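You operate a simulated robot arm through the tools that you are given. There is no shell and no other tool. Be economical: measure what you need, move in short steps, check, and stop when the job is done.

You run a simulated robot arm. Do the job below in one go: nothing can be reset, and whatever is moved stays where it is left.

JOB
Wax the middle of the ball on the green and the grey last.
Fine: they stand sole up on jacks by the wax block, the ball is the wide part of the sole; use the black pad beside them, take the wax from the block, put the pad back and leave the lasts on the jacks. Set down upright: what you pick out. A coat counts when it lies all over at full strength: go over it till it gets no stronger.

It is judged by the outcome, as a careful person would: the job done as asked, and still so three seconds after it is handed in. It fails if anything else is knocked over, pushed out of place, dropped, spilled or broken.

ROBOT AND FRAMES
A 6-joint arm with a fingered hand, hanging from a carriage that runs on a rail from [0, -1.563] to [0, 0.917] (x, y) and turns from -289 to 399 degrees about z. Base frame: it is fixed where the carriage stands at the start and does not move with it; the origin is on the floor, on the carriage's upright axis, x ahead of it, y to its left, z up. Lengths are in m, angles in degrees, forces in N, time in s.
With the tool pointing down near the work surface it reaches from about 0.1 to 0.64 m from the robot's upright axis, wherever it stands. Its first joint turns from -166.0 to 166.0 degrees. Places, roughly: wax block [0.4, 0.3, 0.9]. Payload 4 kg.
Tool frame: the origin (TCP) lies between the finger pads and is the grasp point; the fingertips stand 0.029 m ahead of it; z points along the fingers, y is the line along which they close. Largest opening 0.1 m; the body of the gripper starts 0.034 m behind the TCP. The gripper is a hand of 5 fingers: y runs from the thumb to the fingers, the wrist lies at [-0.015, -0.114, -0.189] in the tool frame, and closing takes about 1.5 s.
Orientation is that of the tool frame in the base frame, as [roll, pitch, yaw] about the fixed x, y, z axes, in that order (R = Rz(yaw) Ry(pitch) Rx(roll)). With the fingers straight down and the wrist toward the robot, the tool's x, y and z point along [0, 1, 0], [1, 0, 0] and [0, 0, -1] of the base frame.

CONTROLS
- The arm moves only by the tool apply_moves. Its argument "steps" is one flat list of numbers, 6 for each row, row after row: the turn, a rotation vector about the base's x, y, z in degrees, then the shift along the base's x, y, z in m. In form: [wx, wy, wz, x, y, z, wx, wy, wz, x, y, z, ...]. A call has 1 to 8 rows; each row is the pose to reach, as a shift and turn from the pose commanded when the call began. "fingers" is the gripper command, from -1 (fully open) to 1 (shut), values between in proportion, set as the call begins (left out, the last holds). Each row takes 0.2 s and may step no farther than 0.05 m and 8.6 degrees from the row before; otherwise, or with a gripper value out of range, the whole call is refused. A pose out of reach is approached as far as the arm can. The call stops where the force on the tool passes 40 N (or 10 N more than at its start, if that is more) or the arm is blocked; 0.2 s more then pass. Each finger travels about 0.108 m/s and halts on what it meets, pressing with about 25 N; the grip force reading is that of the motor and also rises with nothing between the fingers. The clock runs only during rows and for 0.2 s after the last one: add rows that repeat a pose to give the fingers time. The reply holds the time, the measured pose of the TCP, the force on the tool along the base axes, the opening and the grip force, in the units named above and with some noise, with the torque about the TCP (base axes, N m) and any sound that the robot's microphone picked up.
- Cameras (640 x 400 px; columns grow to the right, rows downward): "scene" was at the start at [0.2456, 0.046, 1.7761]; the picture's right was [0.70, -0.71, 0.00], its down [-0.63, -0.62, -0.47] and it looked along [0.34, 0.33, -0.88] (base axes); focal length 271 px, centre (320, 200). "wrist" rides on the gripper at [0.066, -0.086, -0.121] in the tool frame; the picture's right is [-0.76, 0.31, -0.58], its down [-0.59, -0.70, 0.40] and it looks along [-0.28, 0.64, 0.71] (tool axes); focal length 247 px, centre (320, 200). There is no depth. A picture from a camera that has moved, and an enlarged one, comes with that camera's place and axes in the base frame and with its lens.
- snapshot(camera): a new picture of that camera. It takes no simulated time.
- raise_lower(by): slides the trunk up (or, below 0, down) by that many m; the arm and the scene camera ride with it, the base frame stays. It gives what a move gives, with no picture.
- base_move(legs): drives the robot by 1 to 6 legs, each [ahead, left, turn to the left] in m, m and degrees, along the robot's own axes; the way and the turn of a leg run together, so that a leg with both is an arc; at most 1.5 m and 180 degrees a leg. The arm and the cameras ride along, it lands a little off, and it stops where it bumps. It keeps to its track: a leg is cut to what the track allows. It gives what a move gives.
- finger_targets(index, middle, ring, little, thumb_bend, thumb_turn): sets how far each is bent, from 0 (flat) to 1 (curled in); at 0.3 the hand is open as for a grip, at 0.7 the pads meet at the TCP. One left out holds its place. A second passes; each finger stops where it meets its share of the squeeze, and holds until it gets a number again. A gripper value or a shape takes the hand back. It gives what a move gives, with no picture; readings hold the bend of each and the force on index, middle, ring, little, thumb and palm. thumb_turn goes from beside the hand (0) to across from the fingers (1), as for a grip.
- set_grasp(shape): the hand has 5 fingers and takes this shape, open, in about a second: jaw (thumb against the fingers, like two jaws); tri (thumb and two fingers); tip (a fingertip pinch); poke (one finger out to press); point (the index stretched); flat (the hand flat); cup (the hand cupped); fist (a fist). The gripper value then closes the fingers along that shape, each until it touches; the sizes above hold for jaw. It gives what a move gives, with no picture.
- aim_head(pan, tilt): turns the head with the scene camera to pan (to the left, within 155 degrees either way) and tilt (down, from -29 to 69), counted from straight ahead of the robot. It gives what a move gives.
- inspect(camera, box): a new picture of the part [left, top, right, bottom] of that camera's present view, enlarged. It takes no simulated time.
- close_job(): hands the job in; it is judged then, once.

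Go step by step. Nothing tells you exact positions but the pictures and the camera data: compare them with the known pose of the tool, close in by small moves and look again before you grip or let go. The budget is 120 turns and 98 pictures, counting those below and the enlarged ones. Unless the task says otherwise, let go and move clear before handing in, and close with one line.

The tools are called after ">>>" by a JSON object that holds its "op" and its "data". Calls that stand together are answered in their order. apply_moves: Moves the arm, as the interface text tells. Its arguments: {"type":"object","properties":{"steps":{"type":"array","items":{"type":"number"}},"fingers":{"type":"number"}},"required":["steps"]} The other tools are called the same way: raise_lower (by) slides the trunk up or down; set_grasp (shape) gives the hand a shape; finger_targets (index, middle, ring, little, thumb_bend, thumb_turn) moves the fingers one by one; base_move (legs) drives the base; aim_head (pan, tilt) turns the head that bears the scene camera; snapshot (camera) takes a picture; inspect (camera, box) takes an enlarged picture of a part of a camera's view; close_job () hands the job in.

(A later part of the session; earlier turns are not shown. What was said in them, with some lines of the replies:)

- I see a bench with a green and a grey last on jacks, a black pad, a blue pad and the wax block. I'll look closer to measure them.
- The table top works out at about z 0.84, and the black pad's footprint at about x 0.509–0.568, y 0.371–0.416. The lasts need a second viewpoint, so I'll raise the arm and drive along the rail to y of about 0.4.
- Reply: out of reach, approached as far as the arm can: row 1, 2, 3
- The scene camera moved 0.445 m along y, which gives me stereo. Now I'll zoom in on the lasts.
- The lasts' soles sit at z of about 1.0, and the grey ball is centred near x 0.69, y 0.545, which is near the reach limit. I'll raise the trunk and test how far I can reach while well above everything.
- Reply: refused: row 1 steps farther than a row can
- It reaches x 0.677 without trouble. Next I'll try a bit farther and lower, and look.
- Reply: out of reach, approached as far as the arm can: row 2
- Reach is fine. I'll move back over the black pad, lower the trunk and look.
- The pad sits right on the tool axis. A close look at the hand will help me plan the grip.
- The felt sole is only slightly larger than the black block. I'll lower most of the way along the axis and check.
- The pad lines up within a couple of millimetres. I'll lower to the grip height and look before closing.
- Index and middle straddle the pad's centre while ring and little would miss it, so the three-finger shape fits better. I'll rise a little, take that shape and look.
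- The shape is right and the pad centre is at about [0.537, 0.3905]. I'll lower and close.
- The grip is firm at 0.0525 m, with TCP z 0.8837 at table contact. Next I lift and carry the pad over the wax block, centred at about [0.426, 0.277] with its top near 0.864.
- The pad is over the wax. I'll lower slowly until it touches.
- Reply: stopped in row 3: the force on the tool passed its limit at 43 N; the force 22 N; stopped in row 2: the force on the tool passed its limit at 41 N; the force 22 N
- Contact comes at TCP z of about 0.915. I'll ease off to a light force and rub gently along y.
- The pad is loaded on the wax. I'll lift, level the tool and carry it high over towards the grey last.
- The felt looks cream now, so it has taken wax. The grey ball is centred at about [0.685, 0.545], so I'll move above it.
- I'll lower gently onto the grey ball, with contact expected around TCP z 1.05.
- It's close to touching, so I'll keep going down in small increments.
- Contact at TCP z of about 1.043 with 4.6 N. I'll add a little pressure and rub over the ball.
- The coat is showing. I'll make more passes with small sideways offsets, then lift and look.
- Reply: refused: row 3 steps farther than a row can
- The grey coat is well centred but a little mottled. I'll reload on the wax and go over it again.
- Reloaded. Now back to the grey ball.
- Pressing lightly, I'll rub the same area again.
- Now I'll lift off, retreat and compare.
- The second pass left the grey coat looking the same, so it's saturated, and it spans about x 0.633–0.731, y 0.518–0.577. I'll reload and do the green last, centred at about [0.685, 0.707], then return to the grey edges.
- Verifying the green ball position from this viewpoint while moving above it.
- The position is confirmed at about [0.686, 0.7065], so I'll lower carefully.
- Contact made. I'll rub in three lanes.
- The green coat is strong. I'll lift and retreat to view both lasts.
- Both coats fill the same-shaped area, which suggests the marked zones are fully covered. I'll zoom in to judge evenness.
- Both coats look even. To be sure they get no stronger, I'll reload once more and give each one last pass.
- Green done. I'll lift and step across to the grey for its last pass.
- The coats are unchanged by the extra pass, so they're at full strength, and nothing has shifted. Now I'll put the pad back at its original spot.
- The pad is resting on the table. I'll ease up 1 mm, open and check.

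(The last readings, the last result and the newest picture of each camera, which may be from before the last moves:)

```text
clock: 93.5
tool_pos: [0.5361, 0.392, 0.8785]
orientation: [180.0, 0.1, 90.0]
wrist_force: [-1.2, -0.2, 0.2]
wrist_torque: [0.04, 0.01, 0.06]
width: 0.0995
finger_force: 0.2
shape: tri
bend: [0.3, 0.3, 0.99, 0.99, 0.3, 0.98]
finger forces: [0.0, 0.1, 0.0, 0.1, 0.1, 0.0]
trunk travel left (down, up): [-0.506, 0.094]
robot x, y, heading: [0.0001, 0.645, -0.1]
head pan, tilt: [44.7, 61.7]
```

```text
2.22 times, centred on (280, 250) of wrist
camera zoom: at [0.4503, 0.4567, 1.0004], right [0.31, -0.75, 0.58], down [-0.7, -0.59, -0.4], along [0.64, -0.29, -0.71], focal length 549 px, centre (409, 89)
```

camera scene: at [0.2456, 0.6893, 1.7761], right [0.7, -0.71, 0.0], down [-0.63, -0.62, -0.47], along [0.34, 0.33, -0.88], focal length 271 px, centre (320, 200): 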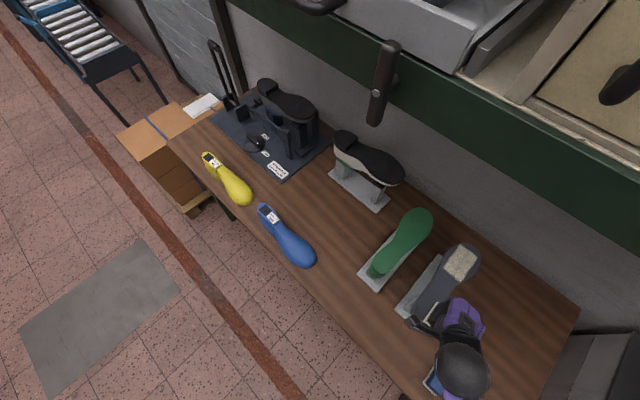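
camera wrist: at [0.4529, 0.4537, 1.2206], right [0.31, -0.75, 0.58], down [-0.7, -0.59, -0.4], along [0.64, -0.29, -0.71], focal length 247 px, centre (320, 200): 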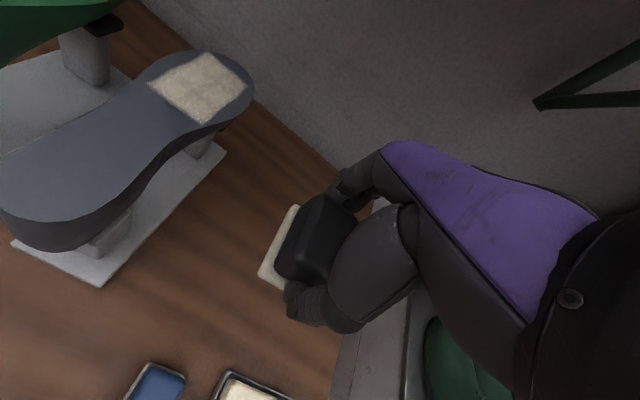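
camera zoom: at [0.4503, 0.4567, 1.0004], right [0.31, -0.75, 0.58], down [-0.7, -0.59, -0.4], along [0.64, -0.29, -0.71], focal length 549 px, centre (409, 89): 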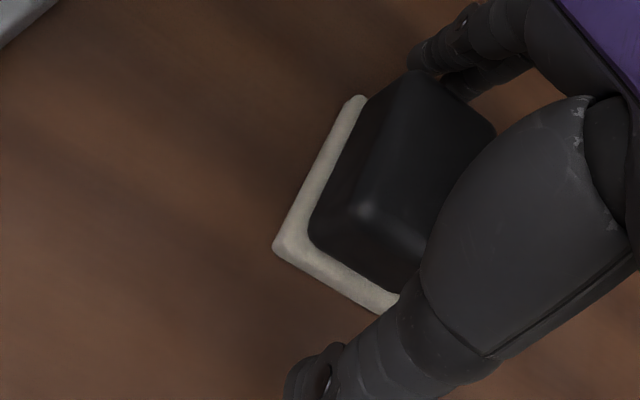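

The pad stands free and upright. I'll rise straight up, drive the base back to its earlier station and check the whole scene.

>>> {"op": "apply_moves", "data": {"steps": [0, 0, 0, 0, 0, 0.03, 0, 0, 0, 0, 0, 0.07, 0, 0, 0, 0, 0, 0.115, 0, 0, 0, 0, 0, 0.16, 0, 0, 0, 0, 0, 0.2]}}

>>> {"op": "base_move", "data": {"legs": [[0, -0.5, 0]]}}

>>> {"op": "snapshot", "data": {"camera": "scene"}}

>>> {"op": "inspect", "data": {"camera": "scene", "box": [240, 170, 400, 290]}}

```text
clock: 94.7
tool_pos: [0.5345, 0.3887, 1.0797]
orientation: [180.0, 0.3, 89.9]
wrist_force: [0.3, 0.0, 0.1]
wrist_torque: [-0.03, -0.06, 0.0]
width: 0.0998
finger_force: 0.2
shape: tri
bend: [0.3, 0.3, 0.99, 0.99, 0.3, 0.98]
finger forces: [0.0, 0.0, 0.0, 0.0, 0.0, 0.0]
trunk travel left (down, up): [-0.506, 0.094]
robot x, y, heading: [-0.0023, 0.6428, -0.1]
head pan, tilt: [44.7, 61.7]
```

```text
clock: 97.6
tool_pos: [0.5352, -0.1087, 1.0795]
orientation: [180.0, 0.2, 89.7]
wrist_force: [0.3, 0.1, -0.3]
wrist_torque: [-0.01, 0.01, 0.02]
width: 0.0999
finger_force: 0.0
shape: tri
bend: [0.3, 0.3, 0.99, 0.99, 0.3, 0.98]
finger forces: [0.0, 0.0, 0.0, 0.0, 0.0, 0.0]
trunk travel left (down, up): [-0.506, 0.094]
robot x, y, heading: [-0.003, 0.1424, -0.4]
head pan, tilt: [44.7, 61.7]
```

```text
50 pictures are left
camera scene: at [0.2459, 0.1907, 1.7761], right [0.7, -0.71, 0.0], down [-0.63, -0.62, -0.47], along [0.34, 0.33, -0.88], focal length 271 px, centre (320, 200)
```

scene: 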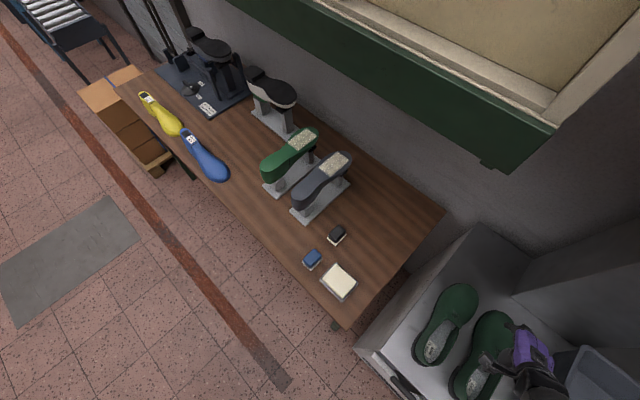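

```text
3.33 times, centred on (320, 230) of scene
camera zoom: at [0.2459, 0.1907, 1.7761], right [0.7, -0.71, 0.0], down [-0.63, -0.62, -0.47], along [0.34, 0.33, -0.88], focal length 902 px, centre (320, 100)
```

zoom: 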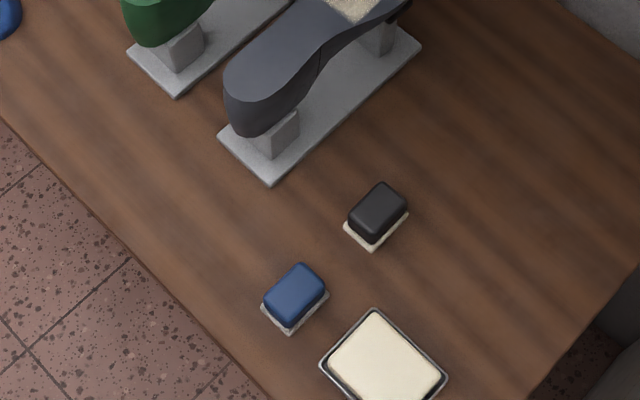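

The black pad is back upright on its spot. Both balls are evenly coated, the lasts are still on their jacks, and the wax and blue pad haven't moved. Handing in.

>>> {"op": "close_job", "data": {}}

```text
The job is handed in.
```

The green and grey lasts both have an even coat of wax over the middle of the ball. An extra loaded pass made neither coat any stronger. The black pad is back upright in its place, and the lasts are still on their jacks.
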